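You operate a simulated robot arm through the tools that you are given. There is no shell and no other tool. Be economical: measure what you need, move in short steps, check, and stop when the job is done.

Carry out the task below with a simulated robot arm. There is one attempt and no reset: what you move stays moved.

TASK
Put the white card and the blue card in the pink drip tray.

It is judged by the outcome, as a careful person would: the job done as asked, and still so three seconds after it is handed in. It fails if anything else is knocked over, pushed out of place, dropped, spilled or broken.

THE ROBOT
A 7-joint arm with a two-finger parallel gripper, fixed in place. Base frame: the origin is at the foot of the arm, x ahead of it, y to its left, z up; the work surface is at about z = 0. Lengths are in m, angles in degrees, forces in N, time in s.
With the tool pointing down near the work surface it reaches from about 0.22 to 0.58 m from the base axis. Its first joint turns from -66.0 to 66.0 degrees. Payload 2.5 kg.
Tool frame: the origin (TCP) lies between the finger pads and is the grasp point; the fingertips stand 0.023 m ahead of it; z points along the fingers, y is the line along which they close. The gripper opens to 0.094 m. The fingers are 0.038 m wide and 0.01 m thick; the gripper's body (0.054 by 0.096 m) begins 0.039 m behind the TCP.
Orientation is told as [roll, pitch, yaw] about the base's x, y, z axes, in that order, counted from this pose: with the fingers straight down and closing along the base's y, the tool's x points along the base's -x, its y along +y and its z along -z.

THE INTERFACE
- The arm moves only by the tool arm_command. Its argument "commands" is a list of rows, each an object (a shift or turn left out is 0, a gripper value left out holds the last) with "xyz": the shift along the tool's x, y, z in m, a list of three; "rot": the turn, a rotation vector about the tool's x, y, z in degrees, a list of three; "jaw": the gripper command, from -1 (fully open) to 1 (shut), values between in proportion. In form: [{"xyz": [x, y, z], "rot": [ax, ay, az], "jaw": jaw}, ...]. A call has 1 to 20 rows; each row is the pose to reach, as a shift and turn from the pose commanded when the call began, along the tool's axes at that moment. A row lasts 0.2 s, in which the tool goes at most 0.05 m and 8.6 degrees; a call with a longer step from one row to the next is refused whole, and so is a gripper value outside its range. A pose out of reach is approached as far as the arm can. The call stops where the force on the tool passes 40 N (or 10 N more than at its start, if that is more) or the arm is blocked; 0.2 s more then pass. The fingers move at their own pace (about 0.108 m/s each) and stop on an object; they squeeze with about 35 N. The grip force told is the motor's: it shows also when the fingers shut on nothing. Time passes only in rows, and 0.2 s behind the last, so rows that repeat a pose let the fingers close. It gives the time, the measured TCP pose, the force on the tool (base axes), the opening and the grip force at its end, in the units of the frame above (readings bear some noise).
- Cameras (640 x 400 px; columns grow to the right, rows downward): "scene" is fixed at [0.1298, -0.4221, 0.5341]; the picture's right is [0.68, -0.74, 0.00], its down [-0.50, -0.46, -0.74] and it looks along [0.54, 0.50, -0.68] (base axes); focal length 256 px, centre (320, 200). "wrist" rides on the gripper at [-0.039, 0, -0.044] in the tool frame; the picture's right is [0.00, -1.00, 0.00], its down [0.97, 0.00, -0.24] and it looks along [0.24, 0.00, 0.97] (tool axes); focal length 218 px, centre (320, 200).
- get_image(camera): a new picture of that camera. No time passes.
- measure_at(camera, pixels): for up to 12 pixels [column, row] of the newest picture of that camera ("zoom" is the newest enlarged one), the place [x, y, z] in the base frame of the surface seen there, good to about 0.003 m. No time passes.
- enlarge(camera, box): a new picture of the part [left, top, right, bottom] of that camera's present view, enlarged. No time passes.
- finish_job(): hands the job in; it is judged then, once.

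Work in short steps. Measure before you move; look again where a grasp or a placing could have gone wrong, and mend it. You have 60 turns and 22 pictures in all, the two below and enlarged ones among them. Open the gripper and draw the arm clear of the work before you hand the job in, unless the task says otherwise; then end with one line.

The tools are called after "Call:" by a JSON object that holds its "fn" and its "kwargs". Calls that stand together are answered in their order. arm_command: Moves the arm, as the interface text tells. Its arguments: {"type":"object","properties":{"commands":{"type":"array","items":{"type":"object","properties":{"xyz":{"type":"array","items":{"type":"number"}},"rot":{"type":"array","items":{"type":"number"}},"jaw":{"type":"number"}}}}},"required":["commands"]} The other tools are called the same way: get_image (camera) takes a picture; measure_at (camera, pixels) gives the place of the surface under pixels of a picture; enlarge (camera, box) takes an enlarged picture of a part of a camera's view; finish_job () hands the job in.

At the start:

```text
time: 0.0
ee_pos: [0.4196, -0.1212, 0.337]
orientation: [0.1, 0.1, 0.0]
wrist_force: [0.3, 0.7, -1.8]
gripper_width: 0.0942
grip_force: 0.0
```

scene: 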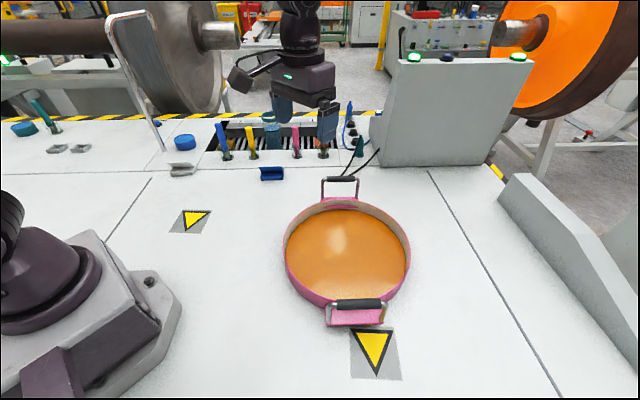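
wrist: 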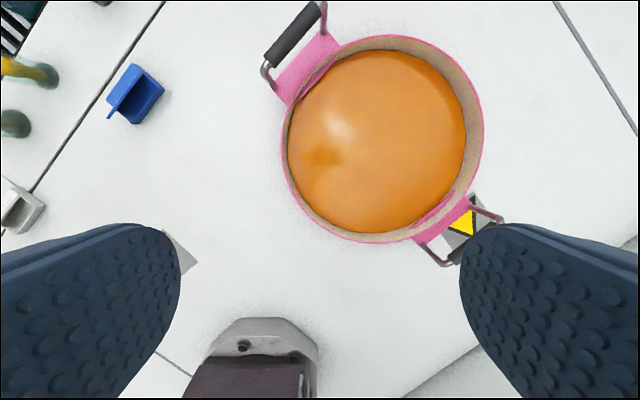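

The pink tray is at scene (348,255), a blue item at (272,173) and a whitish item at (181,170). I'll enlarge these areas to identify the cards.

Call:
{"fn": "enlarge", "kwargs": {"camera": "scene", "box": [140, 90, 380, 240]}}

Call:
{"fn": "enlarge", "kwargs": {"camera": "scene", "box": [0, 90, 200, 215]}}

Call:
{"fn": "enlarge", "kwargs": {"camera": "wrist", "box": [0, 0, 320, 240]}}

```text
2.67 times, centred on (260, 165) of scene
```

zoom: 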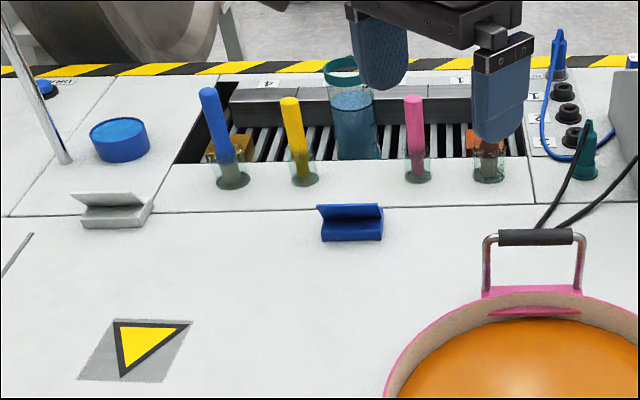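

```text
3.20 times, centred on (100, 152) of scene
```

zoom: 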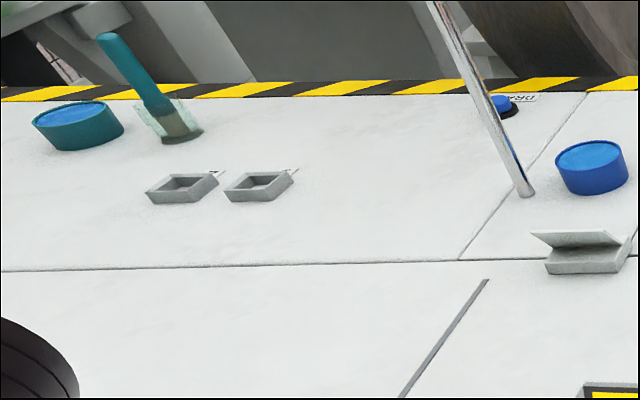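

```text
1.67 times, centred on (160, 120) of wrist
```

zoom: 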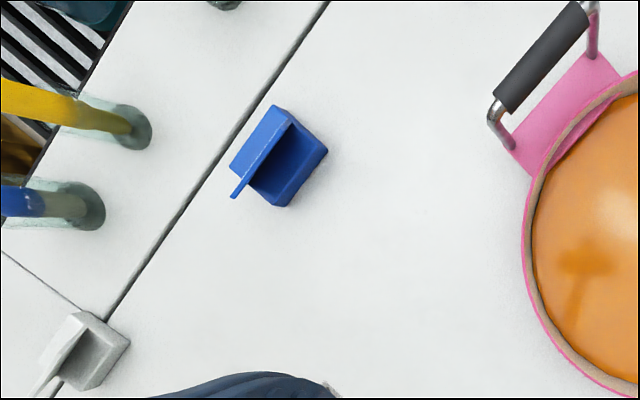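

The blue and white wedge-shaped items look like the cards, each a slanted flap on a base. I'll measure them and the tray.

Call:
{"fn": "measure_at", "kwargs": {"camera": "zoom", "pixels": [[273, 108], [325, 150], [283, 203], [233, 195], [232, 165], [285, 160], [85, 315], [128, 340], [85, 388], [45, 365], [70, 340], [95, 350]]}}

Call:
{"fn": "measure_at", "kwargs": {"camera": "scene", "pixels": [[340, 265], [290, 228], [400, 290], [372, 210], [320, 300], [262, 180], [282, 179], [263, 168], [283, 167], [172, 175], [192, 173], [340, 180]]}}

Call:
{"fn": "enlarge", "kwargs": {"camera": "scene", "box": [240, 150, 304, 190]}}

```text
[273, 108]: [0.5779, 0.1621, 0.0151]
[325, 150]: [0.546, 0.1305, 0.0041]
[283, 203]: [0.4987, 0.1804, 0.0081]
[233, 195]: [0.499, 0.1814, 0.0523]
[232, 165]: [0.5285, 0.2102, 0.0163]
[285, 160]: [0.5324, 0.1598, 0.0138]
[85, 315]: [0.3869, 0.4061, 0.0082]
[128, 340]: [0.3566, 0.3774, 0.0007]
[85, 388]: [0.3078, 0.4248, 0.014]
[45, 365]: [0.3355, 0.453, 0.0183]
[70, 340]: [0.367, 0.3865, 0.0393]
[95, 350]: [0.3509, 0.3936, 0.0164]
```

```text
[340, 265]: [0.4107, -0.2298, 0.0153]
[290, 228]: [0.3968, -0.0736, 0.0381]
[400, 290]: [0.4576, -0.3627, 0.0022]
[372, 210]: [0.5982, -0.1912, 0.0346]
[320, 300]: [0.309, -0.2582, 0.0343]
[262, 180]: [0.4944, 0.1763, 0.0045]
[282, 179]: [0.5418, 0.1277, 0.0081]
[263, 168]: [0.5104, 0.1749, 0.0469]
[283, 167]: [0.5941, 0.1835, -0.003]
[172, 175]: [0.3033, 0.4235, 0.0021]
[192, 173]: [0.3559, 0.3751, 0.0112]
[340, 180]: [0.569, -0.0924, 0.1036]
```

```text
10.00 times, centred on (272, 170) of scene
```

zoom: 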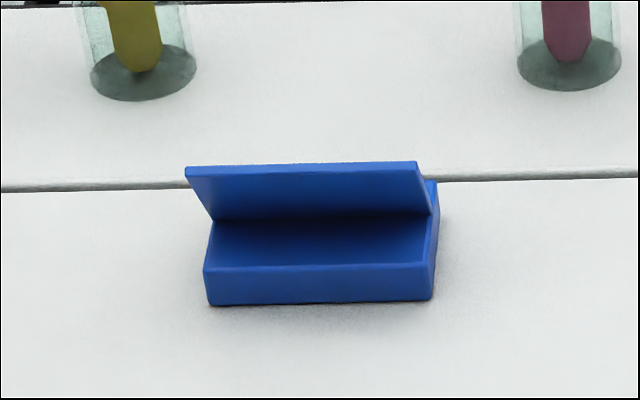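

The blue item is a block about 0.068 x 0.047 m, with a flap reaching z≈0.05. I'll enlarge the white one and measure points inside the tray before moving.

Call:
{"fn": "enlarge", "kwargs": {"camera": "scene", "box": [148, 150, 212, 190]}}

Call:
{"fn": "measure_at", "kwargs": {"camera": "scene", "pixels": [[320, 230], [380, 235], [385, 275], [310, 275], [350, 290], [345, 215], [288, 250], [408, 250], [300, 260], [395, 225], [348, 205], [350, 306]]}}

```text
10.00 times, centred on (180, 170) of scene
```

zoom: 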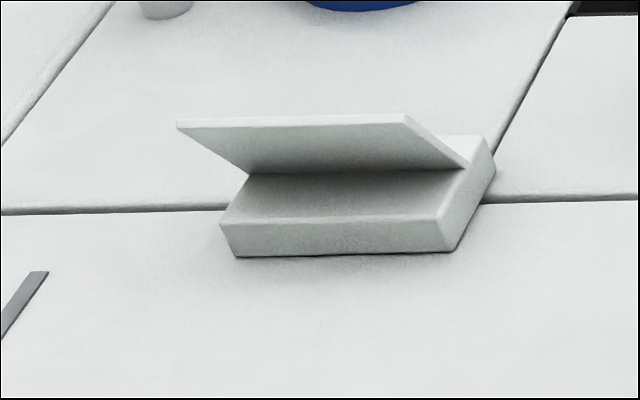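

```text
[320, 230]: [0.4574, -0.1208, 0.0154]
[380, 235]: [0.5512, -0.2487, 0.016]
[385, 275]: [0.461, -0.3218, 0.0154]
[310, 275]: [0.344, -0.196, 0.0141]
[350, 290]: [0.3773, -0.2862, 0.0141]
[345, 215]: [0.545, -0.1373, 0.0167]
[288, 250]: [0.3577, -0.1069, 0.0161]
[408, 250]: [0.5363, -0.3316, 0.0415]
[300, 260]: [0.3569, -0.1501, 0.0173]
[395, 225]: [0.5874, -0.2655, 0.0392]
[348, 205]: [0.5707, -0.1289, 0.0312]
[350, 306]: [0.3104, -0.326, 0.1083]
```

Call:
{"fn": "measure_at", "kwargs": {"camera": "zoom", "pixels": [[182, 127], [403, 118], [252, 168], [455, 162], [228, 224], [440, 220], [240, 252], [452, 247], [485, 142], [490, 172], [300, 150], [330, 200]]}}

```text
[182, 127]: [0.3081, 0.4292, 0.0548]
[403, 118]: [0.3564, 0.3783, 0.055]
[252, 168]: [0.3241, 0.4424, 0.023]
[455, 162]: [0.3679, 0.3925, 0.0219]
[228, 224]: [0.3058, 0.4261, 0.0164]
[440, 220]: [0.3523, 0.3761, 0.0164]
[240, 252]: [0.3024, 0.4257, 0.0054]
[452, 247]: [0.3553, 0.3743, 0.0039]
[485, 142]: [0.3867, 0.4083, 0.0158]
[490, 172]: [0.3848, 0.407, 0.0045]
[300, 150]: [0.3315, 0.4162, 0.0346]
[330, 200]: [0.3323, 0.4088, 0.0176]
```

Both cards are blocks about 0.072 x 0.045 x 0.016 m with a flap leaning over the near half (top z≈0.055) and the short side at about 45°. I'll hover above blue at (0.535, 0.170) with yaw -45 and look.

Call:
{"fn": "arm_command", "kwargs": {"commands": [{"xyz": [-0.0115, 0.0291, 0.008], "rot": [0, 0, 4.5], "jaw": -1}, {"xyz": [-0.023, 0.0582, 0.016], "rot": [0, 0, 9]}, {"xyz": [-0.0345, 0.0873, 0.024], "rot": [0, 0, 13.5]}, {"xyz": [-0.046, 0.1164, 0.032], "rot": [0, 0, 18]}, {"xyz": [-0.0575, 0.1455, 0.04], "rot": [0, 0, 22.5]}, {"xyz": [-0.069, 0.1746, 0.048], "rot": [0, 0, 27]}, {"xyz": [-0.0805, 0.2037, 0.056], "rot": [0, 0, 31.5]}, {"xyz": [-0.092, 0.2328, 0.064], "rot": [0, 0, 36]}, {"xyz": [-0.1035, 0.2619, 0.072], "rot": [0, 0, 40.5]}, {"xyz": [-0.115, 0.291, 0.08], "rot": [0, 0, 45]}, {"xyz": [-0.115, 0.291, 0.08], "rot": [0, 0, 45]}]}}

Call:
{"fn": "get_image", "kwargs": {"camera": "wrist"}}

```text
time: 2.4
ee_pos: [0.5345, 0.17, 0.2566]
orientation: [0.0, 0.0, -45.2]
wrist_force: [-0.4, 0.0, 0.7]
gripper_width: 0.0941
grip_force: 0.0
```

```text
14 pictures are left
```

wrist: 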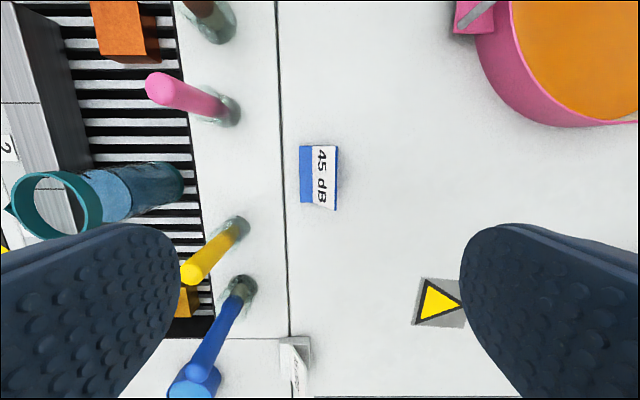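

The block is at wrist (318,178) and the sticks stand to its left, so I'll measure the clearances.

Call:
{"fn": "measure_at", "kwargs": {"camera": "wrist", "pixels": [[302, 150], [301, 200], [336, 148], [335, 208], [245, 225], [190, 275], [250, 290], [235, 110], [155, 85], [205, 385], [230, 310], [335, 180]]}}

```text
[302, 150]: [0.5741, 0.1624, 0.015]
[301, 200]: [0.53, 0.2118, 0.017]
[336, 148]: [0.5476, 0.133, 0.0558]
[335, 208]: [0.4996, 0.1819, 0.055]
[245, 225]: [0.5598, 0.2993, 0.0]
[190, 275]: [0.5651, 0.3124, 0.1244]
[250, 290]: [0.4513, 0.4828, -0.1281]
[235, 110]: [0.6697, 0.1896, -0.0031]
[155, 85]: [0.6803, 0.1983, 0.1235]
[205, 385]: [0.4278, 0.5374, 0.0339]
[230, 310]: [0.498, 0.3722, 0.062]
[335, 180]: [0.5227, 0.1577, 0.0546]
```

There's clear space around blue, so I'll descend and grip its block.

Call:
{"fn": "arm_command", "kwargs": {"commands": [{"xyz": [0, 0.0015, 0.045], "jaw": -1}, {"xyz": [0, 0.0015, 0.09]}, {"xyz": [0, 0.0015, 0.135]}, {"xyz": [0, 0.0015, 0.175]}, {"xyz": [0, 0.0015, 0.205]}, {"xyz": [0, 0.0015, 0.22]}, {"xyz": [0, 0.0015, 0.23]}, {"xyz": [0, 0.0015, 0.23]}]}}

Call:
{"fn": "arm_command", "kwargs": {"commands": [{"jaw": 1}, {"jaw": 1}, {"jaw": 1}, {"jaw": 1}]}}

Call:
{"fn": "enlarge", "kwargs": {"camera": "scene", "box": [220, 110, 316, 200]}}

```text
time: 4.2
ee_pos: [0.5379, 0.1715, 0.0281]
orientation: [0.1, 0.0, -44.9]
wrist_force: [-0.1, 0.5, 0.0]
gripper_width: 0.094
grip_force: 0.1
```

```text
time: 5.2
ee_pos: [0.5372, 0.1722, 0.0269]
orientation: [0.1, 0.0, -44.9]
wrist_force: [-0.7, 0.0, -0.4]
gripper_width: 0.0485
grip_force: 35.0
```

```text
4.44 times, centred on (268, 155) of scene
```

zoom: 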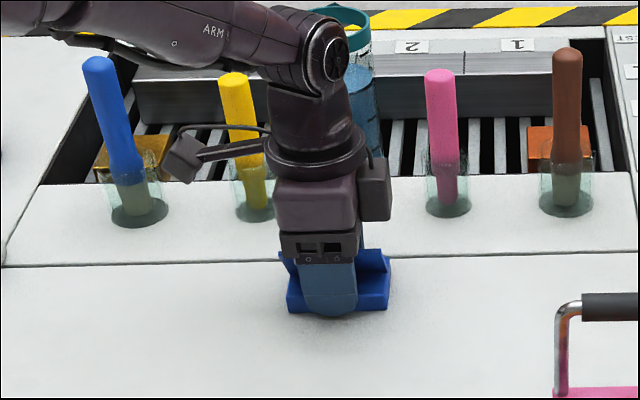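

It is held (width 0.0485, 35 N). I'll lift and carry it over the tray at (0.418, -0.178), keeping the yaw so the tray handles on the ±v sides stay clear.

Call:
{"fn": "arm_command", "kwargs": {"commands": [{"xyz": [0, 0, -0.02], "jaw": 1}, {"xyz": [0, 0, -0.06]}, {"xyz": [0, 0, -0.105]}, {"xyz": [0, 0, -0.15]}, {"xyz": [0, 0, -0.19]}, {"xyz": [-0.0163, -0.0332, -0.19]}, {"xyz": [-0.0327, -0.0663, -0.19]}, {"xyz": [-0.049, -0.0995, -0.19]}, {"xyz": [-0.0654, -0.1326, -0.19]}, {"xyz": [-0.0817, -0.1658, -0.19]}, {"xyz": [-0.098, -0.199, -0.19]}, {"xyz": [-0.1144, -0.2321, -0.19]}, {"xyz": [-0.1307, -0.2653, -0.19]}, {"xyz": [-0.147, -0.2984, -0.19]}, {"xyz": [-0.1634, -0.3316, -0.19]}, {"xyz": [-0.1634, -0.3316, -0.19]}]}}

Call:
{"fn": "get_image", "kwargs": {"camera": "scene"}}

```text
time: 8.6
ee_pos: [0.4179, -0.1798, 0.217]
orientation: [0.0, 0.0, -45.0]
wrist_force: [-0.1, -0.1, -0.9]
gripper_width: 0.0485
grip_force: 35.1
```

```text
12 pictures are left
```

scene: 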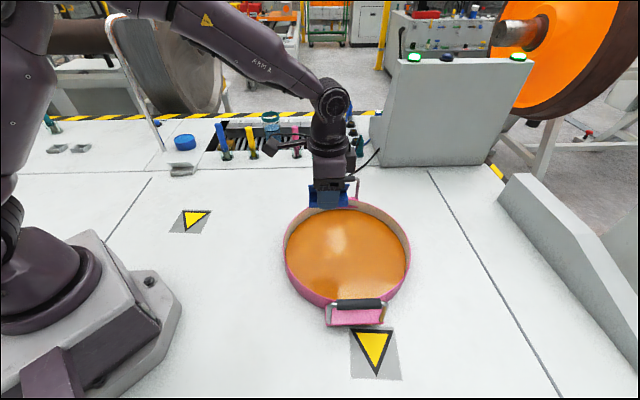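

Blue is above the tray, whose floor is at z≈0.0155. I'll descend to TCP z≈0.044.

Call:
{"fn": "arm_command", "kwargs": {"commands": [{"xyz": [0, 0, 0.045], "jaw": 1}, {"xyz": [0, 0, 0.09]}, {"xyz": [0, 0, 0.125]}, {"xyz": [0, 0, 0.15]}, {"xyz": [0, 0, 0.165]}, {"xyz": [0, 0, 0.17]}, {"xyz": [0, 0, 0.173]}, {"xyz": [0, 0, 0.173]}]}}

Call:
{"fn": "enlarge", "kwargs": {"camera": "scene", "box": [270, 180, 430, 280]}}

```text
time: 10.4
ee_pos: [0.4171, -0.1782, 0.0433]
orientation: [0.0, -0.1, -45.0]
wrist_force: [-0.2, 1.2, -0.1]
gripper_width: 0.0489
grip_force: 34.9
```

```text
4.00 times, centred on (350, 230) of scene
```

zoom: 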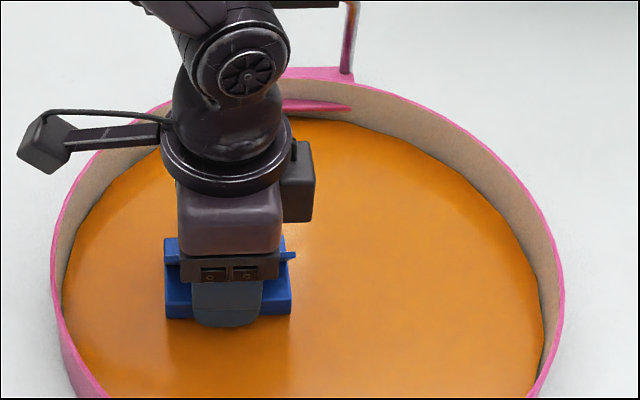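

No contact is felt yet, so I'll lower a few more millimetres.

Call:
{"fn": "arm_command", "kwargs": {"commands": [{"xyz": [0, 0, 0.001], "jaw": 1}, {"xyz": [0, 0, 0.002]}, {"xyz": [0, 0, 0.002]}]}}

```text
time: 11.2
ee_pos: [0.4184, -0.1786, 0.0412]
orientation: [0.0, 0.0, -45.0]
wrist_force: [-0.6, 0.0, -0.3]
gripper_width: 0.0486
grip_force: 35.1
```

Call:
{"fn": "arm_command", "kwargs": {"commands": [{"xyz": [0, 0, 0.001], "jaw": 1}, {"xyz": [0, 0, 0.002]}, {"xyz": [0, 0, 0.003]}, {"xyz": [0, 0, 0.003]}]}}

```text
time: 12.2
ee_pos: [0.4168, -0.1785, 0.0386]
orientation: [0.0, -0.1, -45.0]
wrist_force: [0.2, 0.5, -0.7]
gripper_width: 0.0486
grip_force: 35.2
```

Still no contact, so the orange may be a liquid with the floor lower down. I'll keep lowering slowly.

Call:
{"fn": "arm_command", "kwargs": {"commands": [{"xyz": [0, 0, 0.0015], "jaw": 1}, {"xyz": [0, 0, 0.003]}, {"xyz": [0, 0, 0.0045]}, {"xyz": [0, 0, 0.0045]}]}}

Call:
{"fn": "enlarge", "kwargs": {"camera": "scene", "box": [290, 220, 370, 270]}}

```text
time: 13.2
ee_pos: [0.4183, -0.1781, 0.0348]
orientation: [0.1, 0.1, -45.0]
wrist_force: [0.7, -0.2, -0.8]
gripper_width: 0.0488
grip_force: 34.9
```

```text
8.00 times, centred on (330, 245) of scene
```

zoom: 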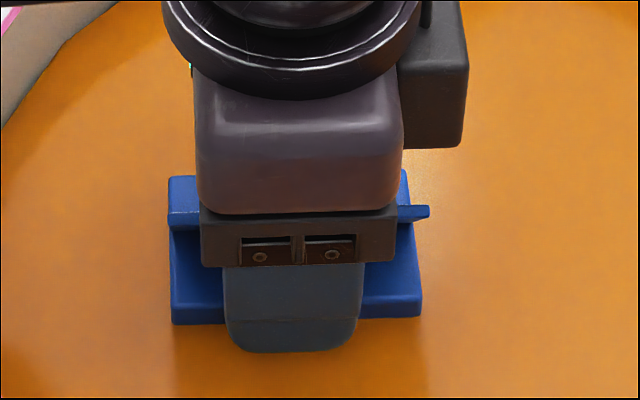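

Call:
{"fn": "arm_command", "kwargs": {"commands": [{"xyz": [0, 0, 0.0015], "jaw": 1}, {"xyz": [0, 0, 0.003]}, {"xyz": [0, 0, 0.0045]}, {"xyz": [0, 0, 0.0045]}]}}

Call:
{"fn": "measure_at", "kwargs": {"camera": "zoom", "pixels": [[195, 318], [195, 335], [400, 312], [400, 330], [190, 300], [290, 345], [290, 365]]}}

```text
time: 14.2
ee_pos: [0.4181, -0.1774, 0.0317]
orientation: [0.0, -0.1, -44.9]
wrist_force: [-4.1, 0.1, 14.2]
gripper_width: 0.0487
grip_force: 34.4
```

```text
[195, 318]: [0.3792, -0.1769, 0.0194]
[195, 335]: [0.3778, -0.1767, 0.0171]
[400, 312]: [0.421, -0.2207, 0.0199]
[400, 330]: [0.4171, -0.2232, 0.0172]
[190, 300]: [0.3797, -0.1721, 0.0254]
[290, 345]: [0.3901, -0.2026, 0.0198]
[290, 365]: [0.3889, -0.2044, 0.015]
```

Contact came at TCP z≈0.032 with 14 N, so the block is on the tray floor. I'll release slowly and rise straight up.

Call:
{"fn": "arm_command", "kwargs": {"commands": [{"xyz": [0, 0, -0.0005], "jaw": 0.0}, {"xyz": [0, 0, -0.0005], "jaw": -0.4}, {"xyz": [0, 0, -0.0005], "jaw": -0.5}, {"xyz": [0, 0, -0.0005], "jaw": -0.5}, {"xyz": [0, 0, -0.02]}, {"xyz": [0, 0, -0.05]}, {"xyz": [0, 0, -0.09]}, {"xyz": [0, 0, -0.13]}, {"xyz": [0, 0, -0.17]}, {"xyz": [0, 0, -0.2]}, {"xyz": [0, 0, -0.2], "jaw": -1}]}}

Call:
{"fn": "get_image", "kwargs": {"camera": "wrist"}}

```text
time: 16.6
ee_pos: [0.4178, -0.1801, 0.2302]
orientation: [-0.1, 0.0, -45.0]
wrist_force: [0.4, -0.1, -0.1]
gripper_width: 0.0939
grip_force: 0.0
```

```text
9 pictures are left
```

wrist: 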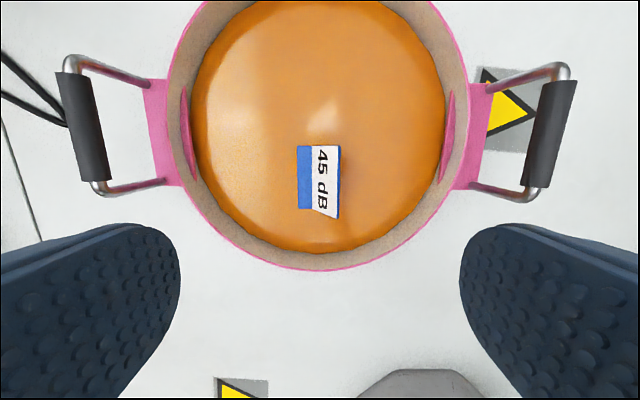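

Blue rests well in the tray. Before moving to white, I'll check the tall chrome frame near it.

Call:
{"fn": "measure_at", "kwargs": {"camera": "scene", "pixels": [[162, 150], [150, 118], [130, 70], [115, 30], [108, 18], [127, 13], [145, 11], [185, 142], [222, 126], [250, 155], [155, 30], [190, 60]]}}

Call:
{"fn": "enlarge", "kwargs": {"camera": "scene", "box": [80, 0, 240, 190]}}

```text
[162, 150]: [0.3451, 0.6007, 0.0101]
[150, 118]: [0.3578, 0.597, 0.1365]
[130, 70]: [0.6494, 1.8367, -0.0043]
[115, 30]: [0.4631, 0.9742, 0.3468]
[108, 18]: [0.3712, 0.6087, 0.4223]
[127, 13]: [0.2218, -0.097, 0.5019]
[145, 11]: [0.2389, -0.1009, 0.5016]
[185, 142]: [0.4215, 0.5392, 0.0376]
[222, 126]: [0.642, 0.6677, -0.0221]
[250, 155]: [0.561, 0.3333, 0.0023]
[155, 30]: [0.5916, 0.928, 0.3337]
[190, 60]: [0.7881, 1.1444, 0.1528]
```

```text
2.11 times, centred on (160, 95) of scene
```

zoom: 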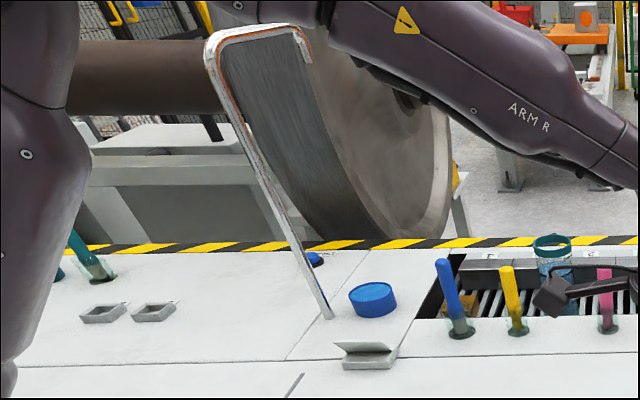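

The chrome tap stands at (0.345, 0.60) and curves away, so it's clear of my path. I'll move to hover over white at (0.345, 0.416).

Call:
{"fn": "arm_command", "kwargs": {"commands": [{"xyz": [0.0337, 0.0264, 0], "jaw": -1}, {"xyz": [0.0675, 0.0527, 0]}, {"xyz": [0.1012, 0.0791, 0]}, {"xyz": [0.1349, 0.1054, 0]}, {"xyz": [0.1687, 0.1318, 0]}, {"xyz": [0.2024, 0.1581, 0]}, {"xyz": [0.2361, 0.1845, 0]}, {"xyz": [0.2699, 0.2109, 0]}, {"xyz": [0.3036, 0.2372, 0]}, {"xyz": [0.3374, 0.2636, 0]}, {"xyz": [0.3711, 0.2899, 0]}, {"xyz": [0.4048, 0.3163, 0]}, {"xyz": [0.4386, 0.3426, 0]}, {"xyz": [0.4723, 0.369, 0]}, {"xyz": [0.4723, 0.369, 0]}]}}

Call:
{"fn": "get_image", "kwargs": {"camera": "wrist"}}

```text
time: 19.8
ee_pos: [0.3444, 0.4154, 0.2278]
orientation: [0.0, 0.0, -45.0]
wrist_force: [0.3, 0.0, 0.6]
gripper_width: 0.0941
grip_force: 0.1
```

```text
7 pictures are left
```

wrist: 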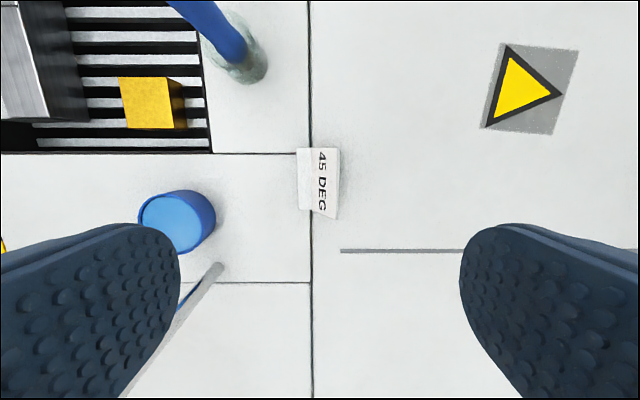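

The "45 DEG" white card is framed just as blue was. I'll descend and grip it.

Call:
{"fn": "arm_command", "kwargs": {"commands": [{"xyz": [0, 0.0005, 0.045], "jaw": -1}, {"xyz": [0, 0.0005, 0.09]}, {"xyz": [0, 0.0005, 0.135]}, {"xyz": [0, 0.0005, 0.17]}, {"xyz": [0, 0.0005, 0.19]}, {"xyz": [0, 0.0005, 0.201]}, {"xyz": [0, 0.0005, 0.201]}]}}

Call:
{"fn": "arm_command", "kwargs": {"commands": [{"jaw": 1}, {"jaw": 1}, {"jaw": 1}, {"jaw": 1}]}}

```text
time: 21.4
ee_pos: [0.3438, 0.417, 0.0272]
orientation: [0.0, 0.0, -45.0]
wrist_force: [-0.1, 0.4, 0.4]
gripper_width: 0.0938
grip_force: 0.0
```

```text
time: 22.4
ee_pos: [0.3444, 0.4171, 0.0311]
orientation: [-0.1, 0.0, -45.0]
wrist_force: [1.3, 0.4, -0.7]
gripper_width: 0.0491
grip_force: 35.2
```

Gripped. I'll lift and carry it to above (0.482, -0.242).

Call:
{"fn": "arm_command", "kwargs": {"commands": [{"xyz": [0, 0, -0.02], "jaw": 1}, {"xyz": [0, 0, -0.06]}, {"xyz": [0, 0, -0.105]}, {"xyz": [0, 0, -0.15]}, {"xyz": [0, 0, -0.19]}, {"xyz": [-0.0376, -0.0246, -0.19]}, {"xyz": [-0.0751, -0.0491, -0.19]}, {"xyz": [-0.1127, -0.0737, -0.19]}, {"xyz": [-0.1503, -0.0982, -0.19]}, {"xyz": [-0.1878, -0.1228, -0.19]}, {"xyz": [-0.2254, -0.1474, -0.19]}, {"xyz": [-0.263, -0.1719, -0.19]}, {"xyz": [-0.3005, -0.1965, -0.19]}, {"xyz": [-0.3381, -0.221, -0.19]}, {"xyz": [-0.3757, -0.2456, -0.19]}, {"xyz": [-0.4132, -0.2702, -0.19]}, {"xyz": [-0.4508, -0.2947, -0.19]}, {"xyz": [-0.4884, -0.3193, -0.19]}, {"xyz": [-0.5259, -0.3438, -0.19]}, {"xyz": [-0.5635, -0.3684, -0.19]}]}}

Call:
{"fn": "get_image", "kwargs": {"camera": "wrist"}}

```text
time: 26.6
ee_pos: [0.484, -0.2434, 0.2205]
orientation: [0.1, 0.0, -44.9]
wrist_force: [0.8, -0.3, -0.1]
gripper_width: 0.0487
grip_force: 35.5
```

```text
6 pictures are left
```

wrist: 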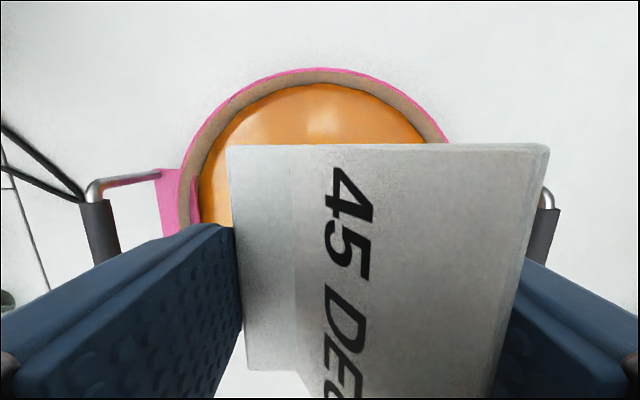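

White is over its half of the tray. I'll descend, slowly near the bottom.

Call:
{"fn": "arm_command", "kwargs": {"commands": [{"xyz": [0, 0, 0.045], "jaw": 1}, {"xyz": [0, 0, 0.09]}, {"xyz": [0, 0, 0.13]}, {"xyz": [0, 0, 0.155]}, {"xyz": [0, 0, 0.165]}, {"xyz": [0, 0, 0.172]}, {"xyz": [0, 0, 0.178]}, {"xyz": [0, 0, 0.182]}, {"xyz": [0, 0, 0.182]}]}}

Call:
{"fn": "arm_command", "kwargs": {"commands": [{"xyz": [0, 0, 0.0015], "jaw": 1}, {"xyz": [0, 0, 0.003]}, {"xyz": [0, 0, 0.003]}]}}

```text
time: 28.6
ee_pos: [0.4827, -0.2422, 0.0371]
orientation: [0.0, 0.0, -45.1]
wrist_force: [-0.2, -0.1, 0.1]
gripper_width: 0.0486
grip_force: 34.8
```

```text
time: 29.4
ee_pos: [0.4826, -0.2426, 0.034]
orientation: [0.0, 0.0, -45.0]
wrist_force: [-0.4, 0.0, -0.5]
gripper_width: 0.0488
grip_force: 35.1
```

Call:
{"fn": "arm_command", "kwargs": {"commands": [{"xyz": [0, 0, 0.001], "jaw": 1}, {"xyz": [0, 0, 0.002]}, {"xyz": [0, 0, 0.003]}, {"xyz": [0, 0, 0.003]}]}}

```text
time: 30.4
ee_pos: [0.4829, -0.2426, 0.0334]
orientation: [0.2, -0.1, -45.0]
wrist_force: [-4.7, 2.3, 19.3]
gripper_width: 0.0488
grip_force: 34.9
```

Contact at 19 N means it is on the floor. I'll release and rise.

Call:
{"fn": "arm_command", "kwargs": {"commands": [{"xyz": [0, 0, -0.001], "jaw": 0.0}, {"xyz": [0, 0, -0.001], "jaw": -0.4}, {"xyz": [0, 0, -0.001], "jaw": -0.5}, {"xyz": [0, 0, -0.001], "jaw": -0.5}, {"xyz": [0, 0, -0.02]}, {"xyz": [0, 0, -0.05]}, {"xyz": [0, 0, -0.09]}, {"xyz": [0, 0, -0.13]}, {"xyz": [0, 0, -0.17]}, {"xyz": [0, 0, -0.21]}, {"xyz": [0, 0, -0.24], "jaw": -1}, {"xyz": [0.04, 0.02, -0.25]}, {"xyz": [0.08, 0.04, -0.25]}, {"xyz": [0.12, 0.06, -0.25]}, {"xyz": [0.16, 0.08, -0.25]}, {"xyz": [0.2, 0.1, -0.25]}, {"xyz": [0.24, 0.12, -0.25]}, {"xyz": [0.24, 0.12, -0.25]}]}}

Call:
{"fn": "get_image", "kwargs": {"camera": "scene"}}

Call:
{"fn": "enlarge", "kwargs": {"camera": "scene", "box": [270, 180, 430, 320]}}

```text
time: 34.2
ee_pos: [0.3981, 0.0141, 0.2811]
orientation: [0.0, 0.0, -44.9]
wrist_force: [-0.1, 0.5, 0.1]
gripper_width: 0.0942
grip_force: 0.0
```

```text
5 pictures are left
```

scene: 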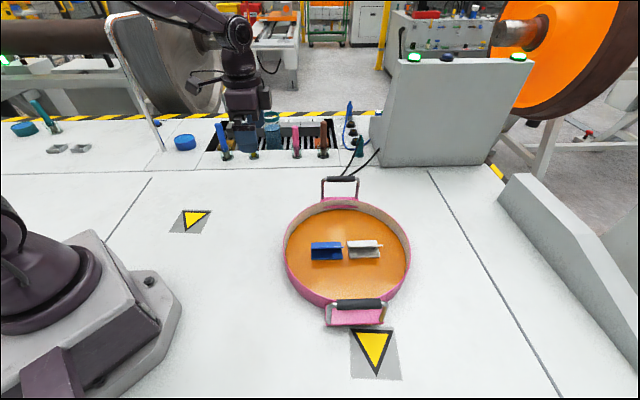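

```text
2.86 times, centred on (350, 250) of scene
```

zoom: 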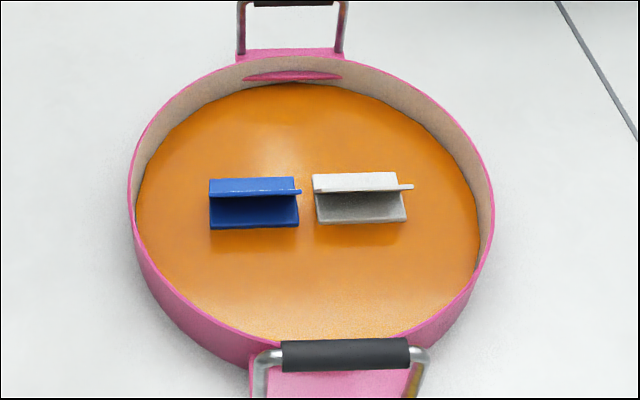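

Both cards sit in the tray, everything else is where it was, and the arm is clear with the gripper open. I'll hand the job in.

Call:
{"fn": "finish_job", "kwargs": {}}

```text
The job is handed in.
```

The white card ("45 DEG") and the blue card ("45 dB") are both in the pink drip tray, set down on its floor in the shallow orange liquid, with nothing else visibly disturbed.
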